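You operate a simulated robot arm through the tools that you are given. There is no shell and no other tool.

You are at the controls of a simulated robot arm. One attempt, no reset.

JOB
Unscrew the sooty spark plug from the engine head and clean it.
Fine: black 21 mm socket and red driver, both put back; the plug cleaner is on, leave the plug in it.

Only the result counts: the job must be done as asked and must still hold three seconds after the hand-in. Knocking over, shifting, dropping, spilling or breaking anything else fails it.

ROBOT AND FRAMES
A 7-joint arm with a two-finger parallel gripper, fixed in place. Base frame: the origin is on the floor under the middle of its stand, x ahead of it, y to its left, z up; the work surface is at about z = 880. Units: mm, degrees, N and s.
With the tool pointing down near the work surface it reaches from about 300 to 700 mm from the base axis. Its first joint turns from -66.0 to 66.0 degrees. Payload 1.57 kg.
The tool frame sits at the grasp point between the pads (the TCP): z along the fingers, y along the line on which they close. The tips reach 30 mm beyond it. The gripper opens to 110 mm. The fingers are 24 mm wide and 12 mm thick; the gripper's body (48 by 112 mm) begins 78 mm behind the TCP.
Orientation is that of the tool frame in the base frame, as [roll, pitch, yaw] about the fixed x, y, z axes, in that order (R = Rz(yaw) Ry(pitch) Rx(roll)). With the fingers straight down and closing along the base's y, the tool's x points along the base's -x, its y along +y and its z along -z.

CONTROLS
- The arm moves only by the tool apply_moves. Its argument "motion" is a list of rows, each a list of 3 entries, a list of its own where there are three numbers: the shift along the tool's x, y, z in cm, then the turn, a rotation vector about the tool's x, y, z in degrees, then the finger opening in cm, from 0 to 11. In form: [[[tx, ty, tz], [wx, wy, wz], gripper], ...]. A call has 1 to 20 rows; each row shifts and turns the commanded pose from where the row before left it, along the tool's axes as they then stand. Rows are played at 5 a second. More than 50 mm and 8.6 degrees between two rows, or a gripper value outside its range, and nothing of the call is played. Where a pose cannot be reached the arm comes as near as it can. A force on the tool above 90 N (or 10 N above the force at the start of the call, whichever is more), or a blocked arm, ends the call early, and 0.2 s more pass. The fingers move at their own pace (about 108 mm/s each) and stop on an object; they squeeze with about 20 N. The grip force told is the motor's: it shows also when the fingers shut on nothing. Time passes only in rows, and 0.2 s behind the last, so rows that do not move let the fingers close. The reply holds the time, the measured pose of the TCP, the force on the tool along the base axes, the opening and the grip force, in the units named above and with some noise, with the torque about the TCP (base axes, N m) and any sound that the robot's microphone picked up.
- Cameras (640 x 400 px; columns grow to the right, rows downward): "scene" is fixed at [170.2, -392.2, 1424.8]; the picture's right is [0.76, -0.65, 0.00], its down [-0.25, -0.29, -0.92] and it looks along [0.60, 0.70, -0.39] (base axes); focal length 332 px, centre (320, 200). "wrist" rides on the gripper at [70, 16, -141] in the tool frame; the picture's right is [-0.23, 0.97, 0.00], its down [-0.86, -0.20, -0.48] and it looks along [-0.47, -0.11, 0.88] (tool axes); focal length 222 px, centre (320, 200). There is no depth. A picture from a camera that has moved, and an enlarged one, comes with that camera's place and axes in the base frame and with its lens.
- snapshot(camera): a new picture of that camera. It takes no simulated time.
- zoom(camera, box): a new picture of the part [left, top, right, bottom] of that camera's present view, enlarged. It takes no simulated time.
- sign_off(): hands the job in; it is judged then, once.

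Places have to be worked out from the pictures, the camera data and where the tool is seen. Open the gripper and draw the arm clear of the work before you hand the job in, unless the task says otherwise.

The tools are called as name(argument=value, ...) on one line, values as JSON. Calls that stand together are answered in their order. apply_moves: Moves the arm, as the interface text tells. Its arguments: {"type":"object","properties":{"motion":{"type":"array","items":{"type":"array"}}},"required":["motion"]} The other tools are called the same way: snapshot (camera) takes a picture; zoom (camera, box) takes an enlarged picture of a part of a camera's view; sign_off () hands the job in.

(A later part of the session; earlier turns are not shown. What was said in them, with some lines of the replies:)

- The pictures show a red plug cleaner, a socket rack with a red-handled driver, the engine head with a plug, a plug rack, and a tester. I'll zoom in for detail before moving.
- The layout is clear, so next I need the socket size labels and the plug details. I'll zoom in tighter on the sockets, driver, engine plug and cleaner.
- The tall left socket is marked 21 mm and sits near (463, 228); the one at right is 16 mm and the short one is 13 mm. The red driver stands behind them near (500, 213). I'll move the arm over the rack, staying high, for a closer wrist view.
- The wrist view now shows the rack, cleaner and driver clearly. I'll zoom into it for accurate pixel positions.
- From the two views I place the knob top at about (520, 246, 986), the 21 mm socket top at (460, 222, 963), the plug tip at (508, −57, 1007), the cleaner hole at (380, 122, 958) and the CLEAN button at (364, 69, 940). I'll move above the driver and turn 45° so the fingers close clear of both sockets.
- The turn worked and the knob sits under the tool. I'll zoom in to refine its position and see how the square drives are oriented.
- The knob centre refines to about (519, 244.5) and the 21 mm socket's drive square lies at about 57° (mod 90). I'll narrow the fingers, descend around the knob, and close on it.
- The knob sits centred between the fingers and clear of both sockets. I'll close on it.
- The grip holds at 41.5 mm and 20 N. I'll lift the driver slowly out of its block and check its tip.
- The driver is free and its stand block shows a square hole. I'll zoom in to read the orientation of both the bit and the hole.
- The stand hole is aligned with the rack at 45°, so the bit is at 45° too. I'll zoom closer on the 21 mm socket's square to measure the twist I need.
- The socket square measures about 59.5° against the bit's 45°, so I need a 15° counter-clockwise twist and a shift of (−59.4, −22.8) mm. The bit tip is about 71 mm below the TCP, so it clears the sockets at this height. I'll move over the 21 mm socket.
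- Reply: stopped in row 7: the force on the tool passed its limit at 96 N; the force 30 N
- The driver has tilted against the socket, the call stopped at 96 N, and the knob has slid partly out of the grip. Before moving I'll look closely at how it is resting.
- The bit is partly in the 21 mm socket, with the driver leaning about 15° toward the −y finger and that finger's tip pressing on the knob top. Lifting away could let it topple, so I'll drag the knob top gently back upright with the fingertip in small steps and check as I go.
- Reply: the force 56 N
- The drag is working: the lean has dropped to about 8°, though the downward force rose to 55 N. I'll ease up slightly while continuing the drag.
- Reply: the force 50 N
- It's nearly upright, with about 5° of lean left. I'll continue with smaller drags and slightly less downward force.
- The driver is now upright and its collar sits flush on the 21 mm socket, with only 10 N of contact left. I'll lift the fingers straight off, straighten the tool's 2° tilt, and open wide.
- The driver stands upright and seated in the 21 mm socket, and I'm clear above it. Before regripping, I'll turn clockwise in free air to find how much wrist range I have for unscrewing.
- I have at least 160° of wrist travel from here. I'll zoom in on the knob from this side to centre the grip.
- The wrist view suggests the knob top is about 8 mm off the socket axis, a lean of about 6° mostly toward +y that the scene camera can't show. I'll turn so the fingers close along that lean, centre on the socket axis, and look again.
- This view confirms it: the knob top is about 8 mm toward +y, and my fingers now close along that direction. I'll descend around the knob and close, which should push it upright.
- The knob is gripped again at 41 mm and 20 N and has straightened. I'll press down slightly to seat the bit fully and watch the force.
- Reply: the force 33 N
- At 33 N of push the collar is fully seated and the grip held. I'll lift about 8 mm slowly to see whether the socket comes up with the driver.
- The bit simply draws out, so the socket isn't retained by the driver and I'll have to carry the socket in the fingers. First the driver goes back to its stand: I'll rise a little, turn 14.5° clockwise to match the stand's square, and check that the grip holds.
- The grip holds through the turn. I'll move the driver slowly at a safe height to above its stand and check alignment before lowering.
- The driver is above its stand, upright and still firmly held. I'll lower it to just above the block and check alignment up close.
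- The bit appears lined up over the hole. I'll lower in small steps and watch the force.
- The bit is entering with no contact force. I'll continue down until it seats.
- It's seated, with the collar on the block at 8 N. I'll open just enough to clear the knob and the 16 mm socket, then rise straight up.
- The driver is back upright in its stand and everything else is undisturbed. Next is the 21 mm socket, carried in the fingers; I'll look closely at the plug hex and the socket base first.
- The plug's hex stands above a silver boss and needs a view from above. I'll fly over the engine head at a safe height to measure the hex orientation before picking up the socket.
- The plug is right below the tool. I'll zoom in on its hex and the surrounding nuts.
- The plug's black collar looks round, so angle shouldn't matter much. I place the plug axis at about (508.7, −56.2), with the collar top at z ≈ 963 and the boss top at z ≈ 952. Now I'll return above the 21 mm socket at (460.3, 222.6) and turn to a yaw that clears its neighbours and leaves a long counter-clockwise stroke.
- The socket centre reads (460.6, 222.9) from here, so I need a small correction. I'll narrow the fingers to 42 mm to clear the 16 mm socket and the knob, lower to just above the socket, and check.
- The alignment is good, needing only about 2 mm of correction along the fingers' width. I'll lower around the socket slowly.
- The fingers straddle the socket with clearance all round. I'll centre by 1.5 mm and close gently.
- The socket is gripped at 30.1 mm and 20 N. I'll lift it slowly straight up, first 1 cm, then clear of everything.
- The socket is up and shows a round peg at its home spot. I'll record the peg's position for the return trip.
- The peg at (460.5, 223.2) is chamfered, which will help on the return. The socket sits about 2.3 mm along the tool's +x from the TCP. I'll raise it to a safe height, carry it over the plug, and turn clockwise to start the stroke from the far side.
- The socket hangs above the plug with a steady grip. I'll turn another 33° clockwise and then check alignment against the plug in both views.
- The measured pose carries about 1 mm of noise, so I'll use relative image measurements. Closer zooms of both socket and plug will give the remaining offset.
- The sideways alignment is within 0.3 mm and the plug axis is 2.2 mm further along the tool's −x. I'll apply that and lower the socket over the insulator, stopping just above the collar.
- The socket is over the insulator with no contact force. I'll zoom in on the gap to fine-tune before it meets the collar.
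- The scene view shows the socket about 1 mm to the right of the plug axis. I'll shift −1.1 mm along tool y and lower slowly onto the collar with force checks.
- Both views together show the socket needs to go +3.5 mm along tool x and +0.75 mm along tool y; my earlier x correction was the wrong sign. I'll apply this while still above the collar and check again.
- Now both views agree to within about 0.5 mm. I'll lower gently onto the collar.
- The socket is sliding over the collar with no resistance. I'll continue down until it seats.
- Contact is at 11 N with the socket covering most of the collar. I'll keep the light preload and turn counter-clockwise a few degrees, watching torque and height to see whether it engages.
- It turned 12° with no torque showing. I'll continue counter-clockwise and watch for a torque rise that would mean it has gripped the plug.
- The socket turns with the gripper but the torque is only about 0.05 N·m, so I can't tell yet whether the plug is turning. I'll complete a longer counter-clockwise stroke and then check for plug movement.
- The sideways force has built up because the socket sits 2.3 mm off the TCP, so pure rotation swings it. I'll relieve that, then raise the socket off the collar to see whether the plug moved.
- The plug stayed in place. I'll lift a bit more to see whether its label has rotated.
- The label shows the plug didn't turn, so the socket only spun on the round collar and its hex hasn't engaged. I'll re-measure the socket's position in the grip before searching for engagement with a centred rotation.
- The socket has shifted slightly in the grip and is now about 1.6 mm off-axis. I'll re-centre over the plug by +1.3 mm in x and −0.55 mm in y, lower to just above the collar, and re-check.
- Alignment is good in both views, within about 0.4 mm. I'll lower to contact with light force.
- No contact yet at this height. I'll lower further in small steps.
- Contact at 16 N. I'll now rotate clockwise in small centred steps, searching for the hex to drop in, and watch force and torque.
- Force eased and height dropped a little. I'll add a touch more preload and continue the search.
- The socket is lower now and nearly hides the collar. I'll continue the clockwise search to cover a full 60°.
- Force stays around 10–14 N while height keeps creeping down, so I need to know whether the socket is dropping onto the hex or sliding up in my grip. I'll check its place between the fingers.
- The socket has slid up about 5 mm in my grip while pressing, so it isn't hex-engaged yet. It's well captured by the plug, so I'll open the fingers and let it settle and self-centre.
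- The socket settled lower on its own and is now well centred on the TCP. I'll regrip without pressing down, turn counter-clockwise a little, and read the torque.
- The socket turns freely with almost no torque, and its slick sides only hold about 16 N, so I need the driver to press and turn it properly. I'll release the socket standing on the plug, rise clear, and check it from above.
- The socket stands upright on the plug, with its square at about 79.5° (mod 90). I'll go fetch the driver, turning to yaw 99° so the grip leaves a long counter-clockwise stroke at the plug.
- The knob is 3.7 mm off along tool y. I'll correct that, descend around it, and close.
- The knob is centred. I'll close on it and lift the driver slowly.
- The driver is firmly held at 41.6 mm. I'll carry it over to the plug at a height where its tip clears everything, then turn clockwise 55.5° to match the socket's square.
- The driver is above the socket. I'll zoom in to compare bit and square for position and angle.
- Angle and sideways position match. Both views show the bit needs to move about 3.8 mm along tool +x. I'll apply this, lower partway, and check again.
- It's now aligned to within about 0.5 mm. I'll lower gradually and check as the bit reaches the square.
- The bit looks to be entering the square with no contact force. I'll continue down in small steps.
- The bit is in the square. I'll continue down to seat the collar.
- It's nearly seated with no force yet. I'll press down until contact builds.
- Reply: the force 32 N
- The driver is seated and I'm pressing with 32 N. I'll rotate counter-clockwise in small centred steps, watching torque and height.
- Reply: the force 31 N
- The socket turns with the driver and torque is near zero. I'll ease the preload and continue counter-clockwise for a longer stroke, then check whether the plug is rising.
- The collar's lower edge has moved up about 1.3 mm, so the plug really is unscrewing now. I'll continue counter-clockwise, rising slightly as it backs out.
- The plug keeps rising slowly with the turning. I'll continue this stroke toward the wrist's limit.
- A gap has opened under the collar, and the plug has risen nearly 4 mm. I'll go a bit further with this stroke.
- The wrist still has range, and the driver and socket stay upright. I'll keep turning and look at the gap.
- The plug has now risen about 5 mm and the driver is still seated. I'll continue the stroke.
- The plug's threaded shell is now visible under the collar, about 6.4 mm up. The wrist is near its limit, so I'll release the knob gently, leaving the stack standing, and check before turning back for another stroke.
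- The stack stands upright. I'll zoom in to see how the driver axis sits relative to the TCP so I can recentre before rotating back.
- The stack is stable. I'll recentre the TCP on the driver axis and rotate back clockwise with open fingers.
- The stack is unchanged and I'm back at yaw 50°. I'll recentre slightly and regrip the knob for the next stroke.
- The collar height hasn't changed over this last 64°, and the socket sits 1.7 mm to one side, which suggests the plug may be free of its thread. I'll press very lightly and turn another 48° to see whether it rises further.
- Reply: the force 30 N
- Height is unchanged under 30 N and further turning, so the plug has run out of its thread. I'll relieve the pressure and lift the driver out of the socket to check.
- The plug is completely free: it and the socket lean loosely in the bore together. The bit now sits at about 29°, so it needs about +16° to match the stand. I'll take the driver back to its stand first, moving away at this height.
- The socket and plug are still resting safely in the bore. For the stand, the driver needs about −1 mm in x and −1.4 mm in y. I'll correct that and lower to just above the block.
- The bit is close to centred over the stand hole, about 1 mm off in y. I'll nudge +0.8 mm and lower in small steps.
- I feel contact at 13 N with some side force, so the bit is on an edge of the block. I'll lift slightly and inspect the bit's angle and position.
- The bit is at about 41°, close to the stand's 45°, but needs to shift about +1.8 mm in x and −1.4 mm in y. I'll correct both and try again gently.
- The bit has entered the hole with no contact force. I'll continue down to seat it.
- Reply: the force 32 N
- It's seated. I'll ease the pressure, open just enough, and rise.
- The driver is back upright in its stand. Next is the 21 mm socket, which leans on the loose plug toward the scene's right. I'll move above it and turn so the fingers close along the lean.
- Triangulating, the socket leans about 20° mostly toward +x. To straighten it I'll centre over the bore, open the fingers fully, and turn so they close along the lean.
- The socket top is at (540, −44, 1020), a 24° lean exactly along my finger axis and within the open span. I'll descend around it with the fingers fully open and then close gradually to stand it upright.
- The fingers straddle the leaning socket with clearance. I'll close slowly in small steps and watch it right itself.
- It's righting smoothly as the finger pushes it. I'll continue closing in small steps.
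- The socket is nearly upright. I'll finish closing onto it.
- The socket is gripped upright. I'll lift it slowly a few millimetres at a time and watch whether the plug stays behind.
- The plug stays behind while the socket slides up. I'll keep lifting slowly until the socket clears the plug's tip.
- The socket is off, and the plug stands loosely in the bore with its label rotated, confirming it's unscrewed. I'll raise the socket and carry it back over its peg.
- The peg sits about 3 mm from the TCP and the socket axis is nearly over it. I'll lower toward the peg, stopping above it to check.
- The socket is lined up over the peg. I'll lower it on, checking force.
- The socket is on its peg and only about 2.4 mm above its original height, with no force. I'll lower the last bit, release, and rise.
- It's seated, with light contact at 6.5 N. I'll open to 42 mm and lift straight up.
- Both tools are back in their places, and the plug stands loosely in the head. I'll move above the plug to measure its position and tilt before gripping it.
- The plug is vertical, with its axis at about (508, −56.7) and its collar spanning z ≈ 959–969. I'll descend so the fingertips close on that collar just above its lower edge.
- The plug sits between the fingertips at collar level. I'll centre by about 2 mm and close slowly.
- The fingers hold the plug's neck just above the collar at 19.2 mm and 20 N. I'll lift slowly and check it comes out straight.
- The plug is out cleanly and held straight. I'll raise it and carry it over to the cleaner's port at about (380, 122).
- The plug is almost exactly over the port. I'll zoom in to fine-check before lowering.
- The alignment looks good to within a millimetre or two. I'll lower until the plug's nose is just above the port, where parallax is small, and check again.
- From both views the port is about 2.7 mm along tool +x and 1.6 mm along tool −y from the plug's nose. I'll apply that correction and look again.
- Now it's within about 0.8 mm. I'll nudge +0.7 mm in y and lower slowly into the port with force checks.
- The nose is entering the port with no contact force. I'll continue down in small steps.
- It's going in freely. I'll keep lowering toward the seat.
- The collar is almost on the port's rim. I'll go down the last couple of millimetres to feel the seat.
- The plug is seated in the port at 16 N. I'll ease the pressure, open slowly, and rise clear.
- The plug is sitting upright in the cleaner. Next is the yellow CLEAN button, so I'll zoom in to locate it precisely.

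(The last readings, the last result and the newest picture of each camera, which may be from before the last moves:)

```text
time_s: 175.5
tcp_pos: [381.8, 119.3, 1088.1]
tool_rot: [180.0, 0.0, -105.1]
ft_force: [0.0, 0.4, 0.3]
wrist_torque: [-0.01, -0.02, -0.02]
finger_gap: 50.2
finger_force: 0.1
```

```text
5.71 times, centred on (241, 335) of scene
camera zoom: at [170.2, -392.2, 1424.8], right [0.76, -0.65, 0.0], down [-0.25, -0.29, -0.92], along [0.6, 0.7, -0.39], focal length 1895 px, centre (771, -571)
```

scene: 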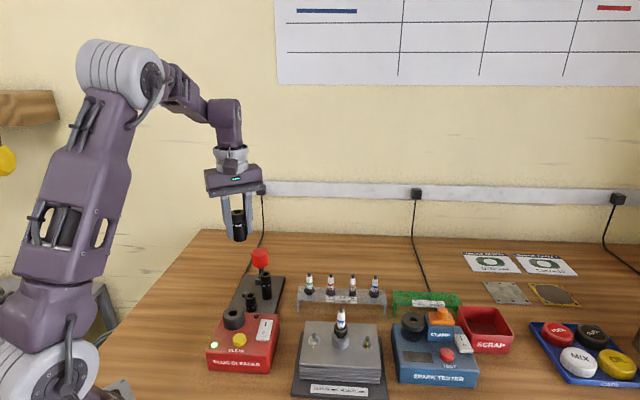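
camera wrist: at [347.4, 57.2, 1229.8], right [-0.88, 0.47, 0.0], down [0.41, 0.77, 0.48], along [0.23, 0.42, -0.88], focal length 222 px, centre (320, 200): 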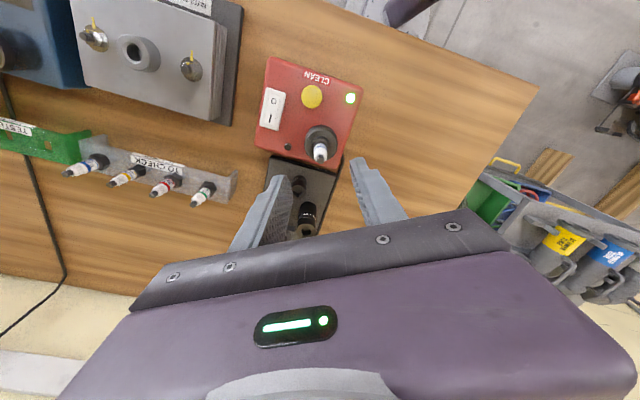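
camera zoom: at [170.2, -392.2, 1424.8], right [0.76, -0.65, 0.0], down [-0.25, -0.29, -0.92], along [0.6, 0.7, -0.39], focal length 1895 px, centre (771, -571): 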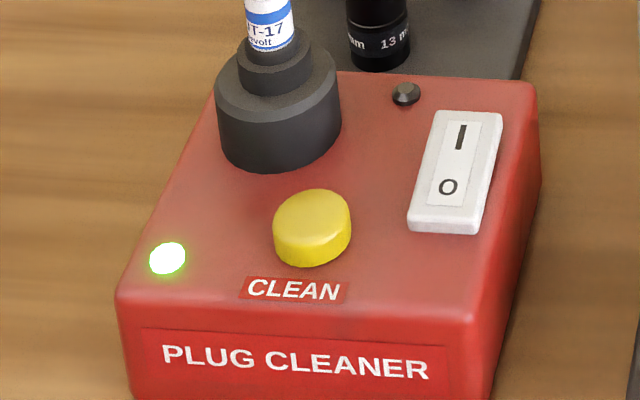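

The button top is at about (365.3, 69.6, 941). I'll close the fingers, move above it while keeping clear of the plug, and lower to just above it.

apply_moves(motion=[[[1.8, 0.08, 0], [0, 0, 0], 3], [[1.8, 0.08, 0], [0, 0, 0], 1], [[1.69, 0.09, 0], [0, 0, 0], 0], [[0, 0, 3.0], [0, 0, 0], 0], [[0, 0, 3.0], [0, 0, 0], 0], [[0, 0, 3.0], [0, 0, 0], 0], [[0, 0, 0], [0, 0, 0], 0], [[0, 0, 0], [0, 0, 0], 0]])

zoom(camera="scene", box=[196, 270, 286, 370])

zoom(camera="wrist", box=[260, 110, 380, 220])

```text
time_s: 177.3
tcp_pos: [364.8, 67.0, 996.1]
tool_rot: [179.9, 0.0, -105.0]
ft_force: [-0.4, -0.1, 0.3]
wrist_torque: [0.0, 0.01, 0.01]
finger_gap: 0.0
finger_force: 19.6
```

```text
4.00 times, centred on (241, 320) of scene
camera zoom: at [170.2, -392.2, 1424.8], right [0.76, -0.65, 0.0], down [-0.25, -0.29, -0.92], along [0.6, 0.7, -0.39], focal length 1326 px, centre (636, -280)
```

zoom: 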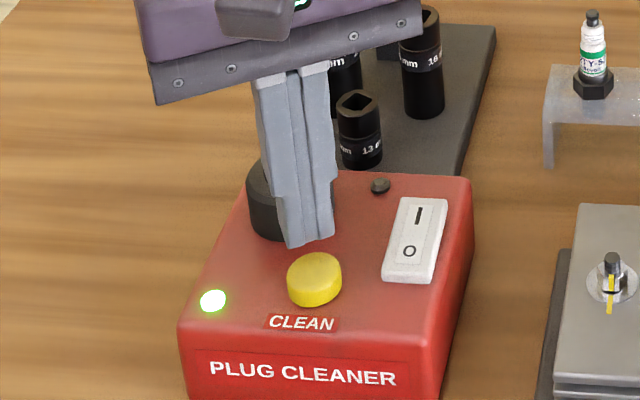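

```text
3.64 times, centred on (320, 165) of wrist
camera zoom: at [330.2, 5.3, 1138.7], right [-0.88, 0.47, 0.0], down [0.42, 0.77, 0.48], along [0.23, 0.42, -0.88], focal length 808 px, centre (320, 327)
```

zoom: 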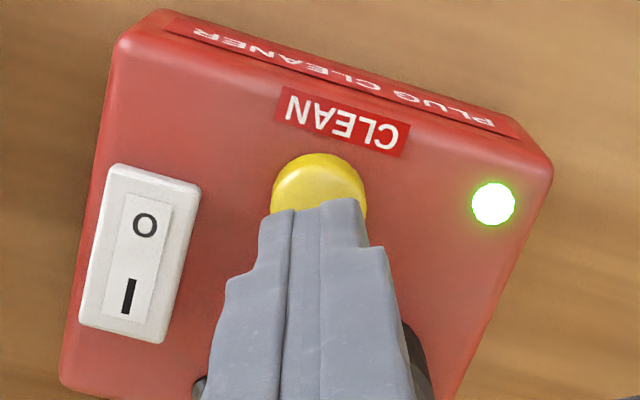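

The fingertips are centred over the button. I'll lower and press gently, watching the force.

apply_moves(motion=[[[0.1, 0, 1.0], [0, 0, 0], 0], [[0, 0, 0.8], [0, 0, 0], 0], [[0, 0, 0.4], [0, 0, 0], 0], [[0, 0, 0.3], [0, 0, 0], 0], [[0, 0, 0], [0, 0, 0], 0]])

zoom(camera="scene", box=[196, 270, 286, 370])

```text
time_s: 178.5
tcp_pos: [365.3, 67.1, 972.0]
tool_rot: [-180.0, -0.1, -105.0]
ft_force: [0.3, 0.6, 1.4]
wrist_torque: [0.02, -0.01, -0.03]
finger_gap: 0.2
finger_force: 20.0
```

```text
4.00 times, centred on (241, 320) of scene
camera zoom: at [170.2, -392.2, 1424.8], right [0.76, -0.65, 0.0], down [-0.25, -0.29, -0.92], along [0.6, 0.7, -0.39], focal length 1326 px, centre (636, -280)
```

zoom: 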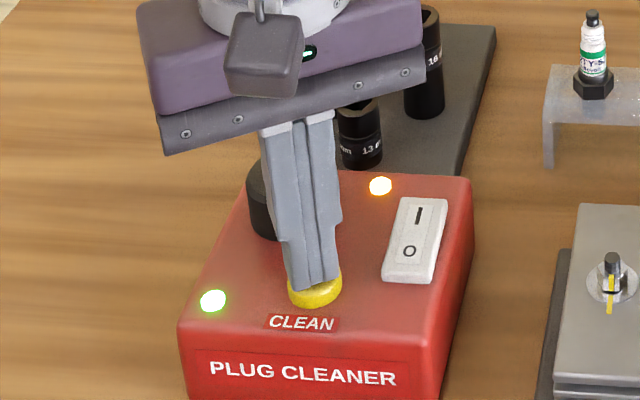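

The amber lamp has come on, so the cleaner has started. I'll hold a moment and watch for a sound or lamp change.

apply_moves(motion=[[[0, 0, 0.1], [0, 0, 0], 0], [[0, 0, 0], [0, 0, 0], 0], [[0, 0, 0], [0, 0, 0], 0], [[0, 0, 0], [0, 0, 0], 0], [[0, 0, 0], [0, 0, 0], 0]])

zoom(camera="scene", box=[196, 270, 286, 370])

```text
time_s: 179.7
tcp_pos: [364.4, 69.5, 971.8]
tool_rot: [180.0, -0.1, -105.1]
ft_force: [0.5, -0.6, 1.6]
wrist_torque: [-0.02, -0.05, -0.03]
finger_gap: 0.0
finger_force: 20.3
heard: click
```

```text
4.00 times, centred on (241, 320) of scene
camera zoom: at [170.2, -392.3, 1424.8], right [0.76, -0.65, 0.0], down [-0.25, -0.29, -0.92], along [0.6, 0.7, -0.39], focal length 1326 px, centre (636, -280)
```

zoom: 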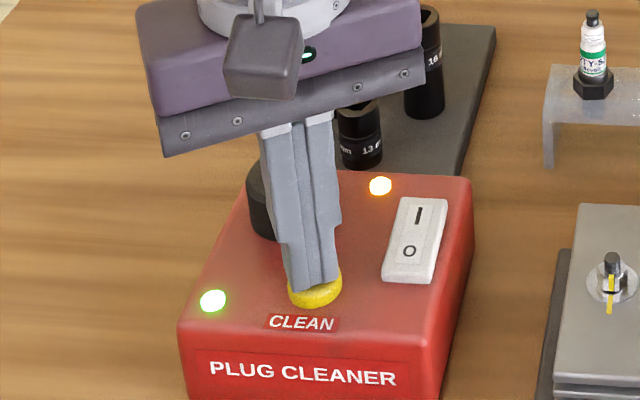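

I heard a click and the lamp is still on. I'll keep holding for a few seconds to let the cycle run.

apply_moves(motion=[[[0, 0, 0], [0, 0, 0], 0], [[0, 0, 0], [0, 0, 0], 0], [[0, 0, 0], [0, 0, 0], 0], [[0, 0, 0], [0, 0, 0], 0], [[0, 0, 0], [0, 0, 0], 0], [[0, 0, 0], [0, 0, 0], 0], [[0, 0, 0], [0, 0, 0], 0], [[0, 0, 0], [0, 0, 0], 0], [[0, 0, 0], [0, 0, 0], 0], [[0, 0, 0], [0, 0, 0], 0], [[0, 0, 0], [0, 0, 0], 0], [[0, 0, 0], [0, 0, 0], 0], [[0, 0, 0], [0, 0, 0], 0], [[0, 0, 0], [0, 0, 0], 0], [[0, 0, 0], [0, 0, 0], 0]])

zoom(camera="scene", box=[196, 270, 286, 370])

```text
time_s: 182.9
tcp_pos: [363.8, 67.5, 970.2]
tool_rot: [180.0, 0.0, -105.0]
ft_force: [-0.3, 0.3, 1.5]
wrist_torque: [0.0, -0.01, 0.01]
finger_gap: 0.0
finger_force: 20.5
```

```text
4.00 times, centred on (241, 320) of scene
camera zoom: at [170.2, -392.2, 1424.8], right [0.76, -0.65, 0.0], down [-0.25, -0.29, -0.92], along [0.6, 0.7, -0.39], focal length 1326 px, centre (636, -280)
```

zoom: 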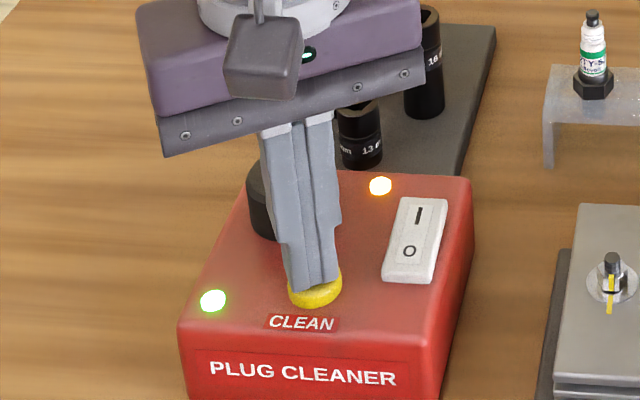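

The lamp stays lit while held. I'll release the button and rise to see how the lamp and plug look.

apply_moves(motion=[[[0, 0, -0.5], [0, 0, 0], 0], [[0, 0, -1.0], [0, 0, 0], 0], [[0, 0, -2.0], [0, 0, 0], 0], [[0, 0, -3.0], [0, 0, 0], 0], [[0, 0, -3.0], [0, 0, 0], 0], [[0, 0, -2.0], [0, 0, 0], 0], [[0, 0, 0], [0, 0, 0], 0]])

zoom(camera="scene", box=[196, 270, 286, 370])

snapshot(camera="wrist")

```text
time_s: 184.5
tcp_pos: [364.7, 66.7, 1086.7]
tool_rot: [180.0, 0.1, -105.1]
ft_force: [0.7, -0.2, 0.5]
wrist_torque: [0.0, -0.01, -0.02]
finger_gap: 0.0
finger_force: 19.5
```

```text
4.00 times, centred on (241, 320) of scene
camera zoom: at [170.2, -392.2, 1424.8], right [0.76, -0.65, 0.0], down [-0.25, -0.29, -0.92], along [0.6, 0.7, -0.39], focal length 1326 px, centre (636, -280)
```

zoom: 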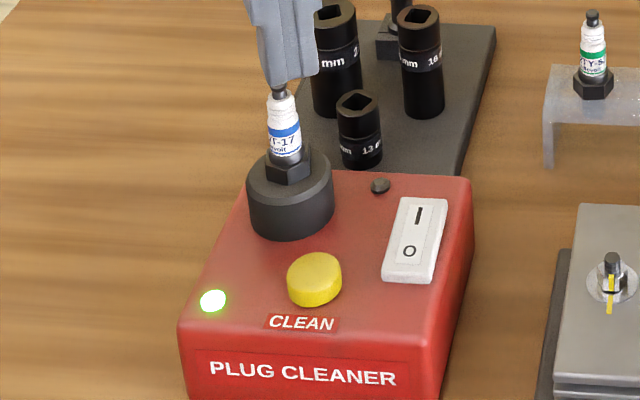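

```text
taken
camera wrist: at [330.7, 4.1, 1229.6], right [-0.88, 0.47, 0.0], down [0.41, 0.77, 0.48], along [0.23, 0.42, -0.88], focal length 222 px, centre (320, 200)
```

wrist: 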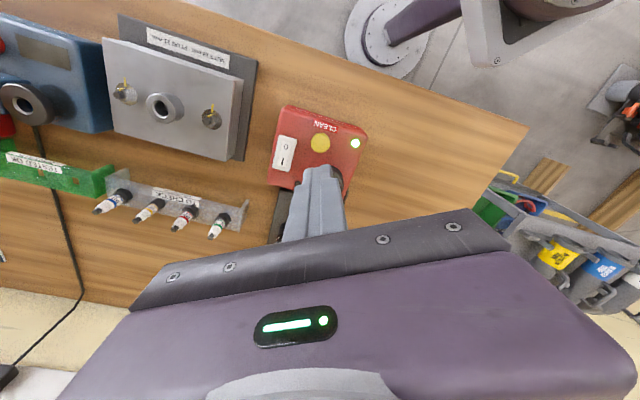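

The lamp is off now and the plug's base looks different. I'll zoom in to confirm the soot is gone.

zoom(camera="scene", box=[218, 285, 252, 330])

zoom(camera="scene", box=[214, 230, 294, 320])

snapshot(camera="scene")

```text
8.89 times, centred on (235, 308) of scene
camera zoom: at [170.2, -392.2, 1424.8], right [0.76, -0.65, 0.0], down [-0.25, -0.29, -0.92], along [0.6, 0.7, -0.39], focal length 2947 px, centre (1076, -756)
```

zoom: 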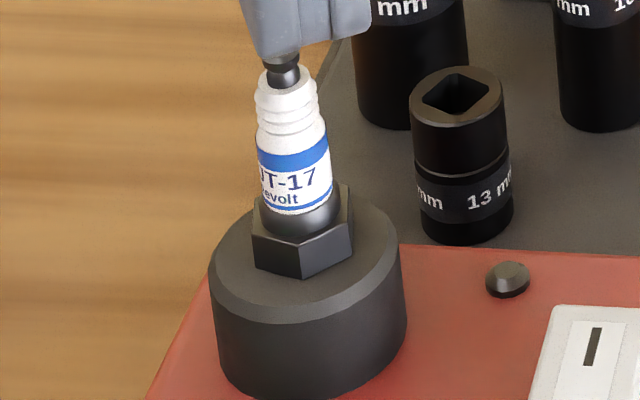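

```text
4.44 times, centred on (254, 275) of scene
camera zoom: at [170.2, -392.2, 1424.8], right [0.76, -0.65, 0.0], down [-0.25, -0.29, -0.92], along [0.6, 0.7, -0.39], focal length 1474 px, centre (613, -133)
```

zoom: 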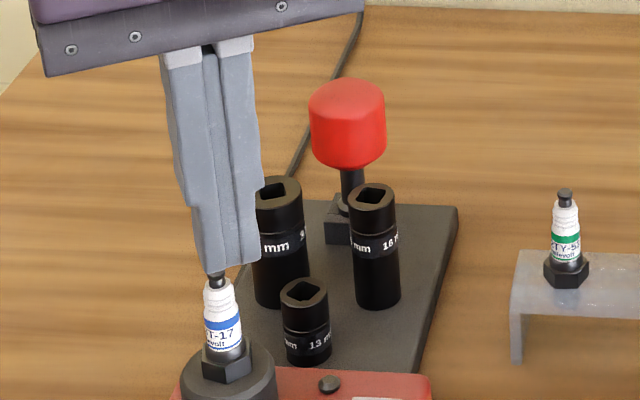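

```text
taken
```

scene: 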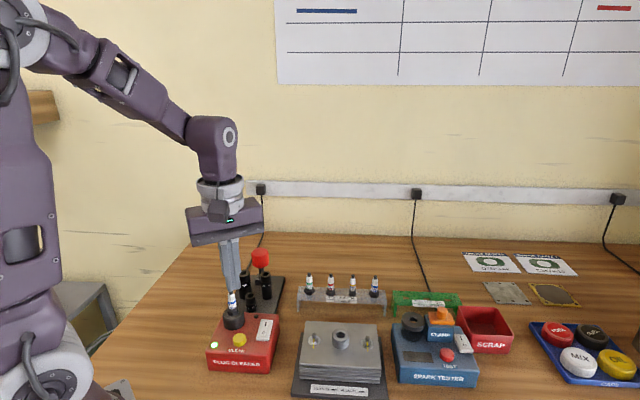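

The hex is now bare and shiny, so the soot is gone, and the plug stands in the cleaner with its power light still on. I'll draw the arm up and clear, open the gripper, and do a final check.

apply_moves(motion=[[[0, 0, -3.0], [0, 0, 0], 0], [[0, 0, -4.0], [0, 0, 0], 0], [[0, 0, -4.0], [0, 0, 0], 3], [[0, 0, -4.0], [0, 0, 0], 6], [[0, 0, 0], [0, 0, 0], 8], [[0, 0, 0], [0, 0, 0], 8], [[0, 0, 0], [0, 0, 0], 8], [[0, 0, 0], [0, 0, 0], 8], [[0, 0, 0], [0, 0, 0], 8]])

snapshot(camera="scene")

zoom(camera="scene", box=[196, 230, 296, 380])

zoom(camera="scene", box=[280, 250, 480, 400])

snapshot(camera="wrist")

```text
time_s: 186.5
tcp_pos: [365.7, 67.8, 1235.8]
tool_rot: [180.0, 0.1, -105.0]
ft_force: [0.0, -0.6, -0.2]
wrist_torque: [-0.01, -0.01, -0.02]
finger_gap: 80.0
finger_force: 0.1
```

```text
taken
```

scene: 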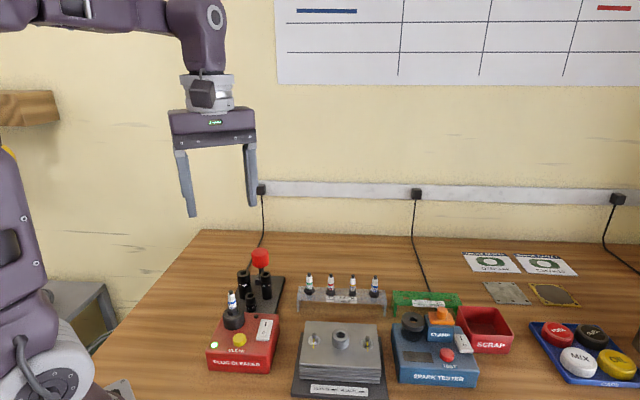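

```text
2.67 times, centred on (246, 305) of scene
camera zoom: at [170.2, -392.2, 1424.8], right [0.76, -0.65, 0.0], down [-0.25, -0.29, -0.92], along [0.6, 0.7, -0.39], focal length 884 px, centre (517, -80)
```

zoom: 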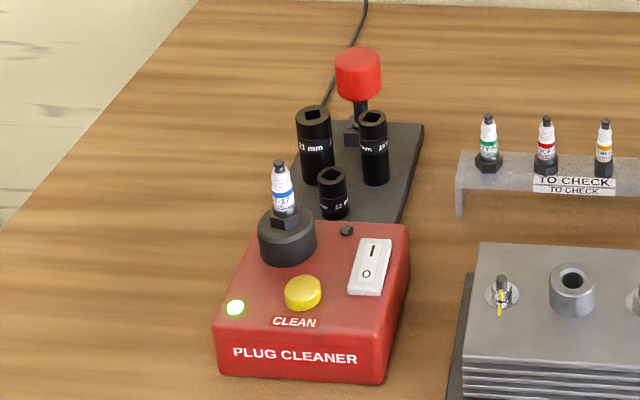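

```text
2.67 times, centred on (380, 325) of scene
camera zoom: at [170.2, -392.2, 1424.8], right [0.76, -0.65, 0.0], down [-0.25, -0.29, -0.92], along [0.6, 0.7, -0.39], focal length 884 px, centre (160, -133)
```

zoom: 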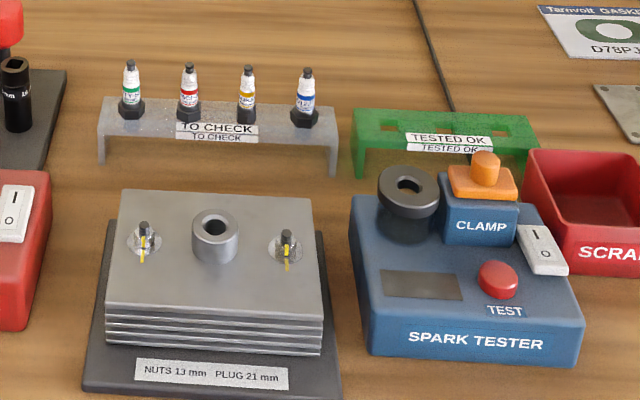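

```text
taken
camera wrist: at [330.8, 5.3, 1377.4], right [-0.88, 0.47, 0.0], down [0.41, 0.77, 0.48], along [0.23, 0.42, -0.88], focal length 222 px, centre (320, 200)
```

wrist: 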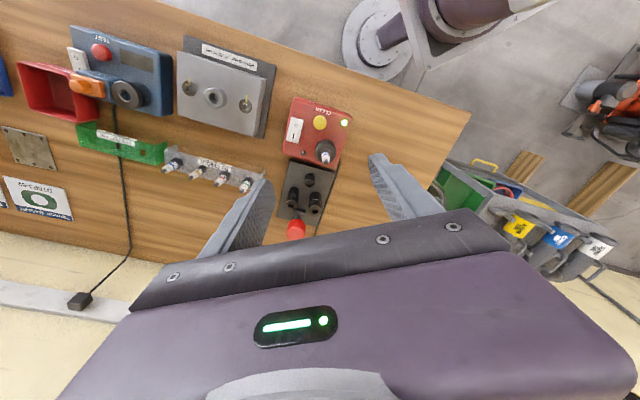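

Everything looks in order. I'll compare the rack closely with the starting picture using the same zoom as at the beginning.

zoom(camera="scene", box=[230, 240, 294, 320])

zoom(camera="scene", box=[200, 300, 290, 375])

zoom(camera="wrist", box=[260, 90, 370, 240])

```text
5.00 times, centred on (262, 280) of scene
camera zoom: at [170.2, -392.2, 1424.8], right [0.76, -0.65, 0.0], down [-0.25, -0.29, -0.92], along [0.6, 0.7, -0.39], focal length 1658 px, centre (610, -200)
```

zoom: 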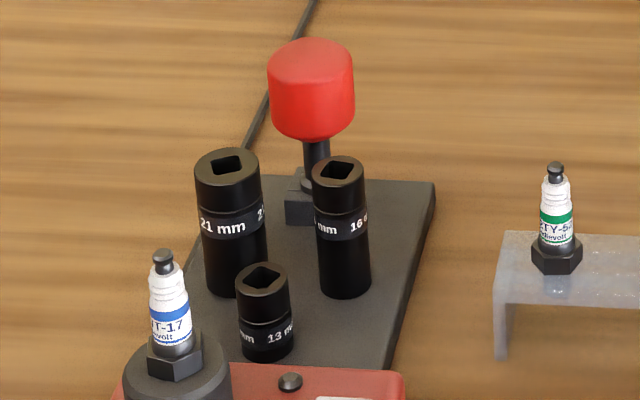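

```text
5.33 times, centred on (245, 338) of scene
camera zoom: at [170.2, -392.2, 1424.8], right [0.76, -0.65, 0.0], down [-0.25, -0.29, -0.92], along [0.6, 0.7, -0.39], focal length 1768 px, centre (720, -533)
```

zoom: 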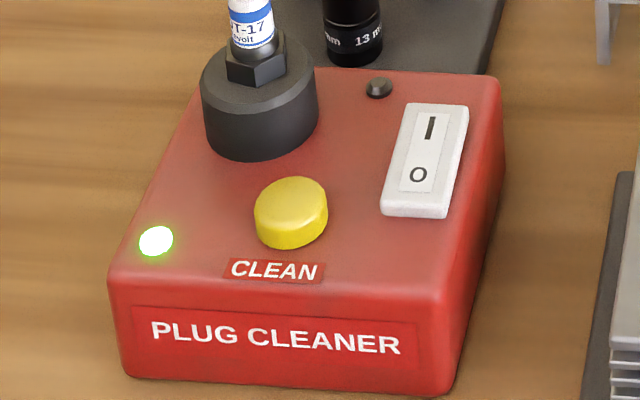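

```text
2.67 times, centred on (315, 165) of wrist
camera zoom: at [330.8, 5.3, 1377.4], right [-0.88, 0.47, 0.0], down [0.41, 0.77, 0.48], along [0.23, 0.42, -0.88], focal length 592 px, centre (333, 293)
```

zoom: 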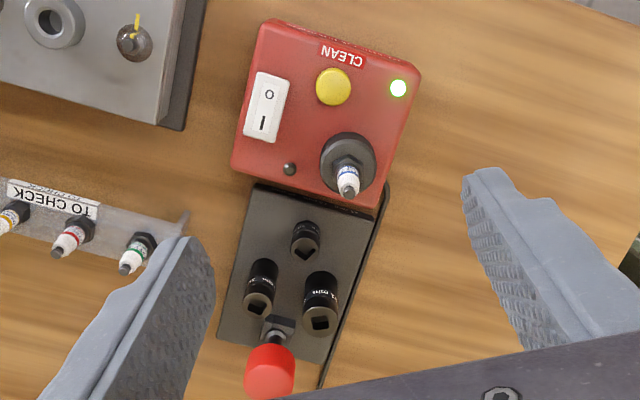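

The rack matches the starting picture: 21 mm socket on its peg, driver upright in its stand, other sockets unmoved. The cleaned plug stands in the cleaner, which is still on, and the arm is clear with the gripper open. I'll hand the job in.

sign_off()

```text
The job is handed in.
```

The spark plug is out of the engine head and cleaned, and I've handed the job in.

- **Plug:** it unscrewed fully, and I pressed CLEAN with it seated in the cleaner. The soot is gone and the bare hex shows. I left it standing in the cleaner, which is still switched on.
- **Tools:** the black 21 mm socket is back on its peg and the red driver is back in its stand. Both match the starting picture.
- **Driver slip:** early on, the driver slipped out of the grip and landed leaning in the 21 mm socket. The arm stopped at 96 N; I stood the driver upright again.
- **Rest of the bench:** in the final pictures nothing else looks knocked, shifted or damaged. The arm is clear with the gripper open.
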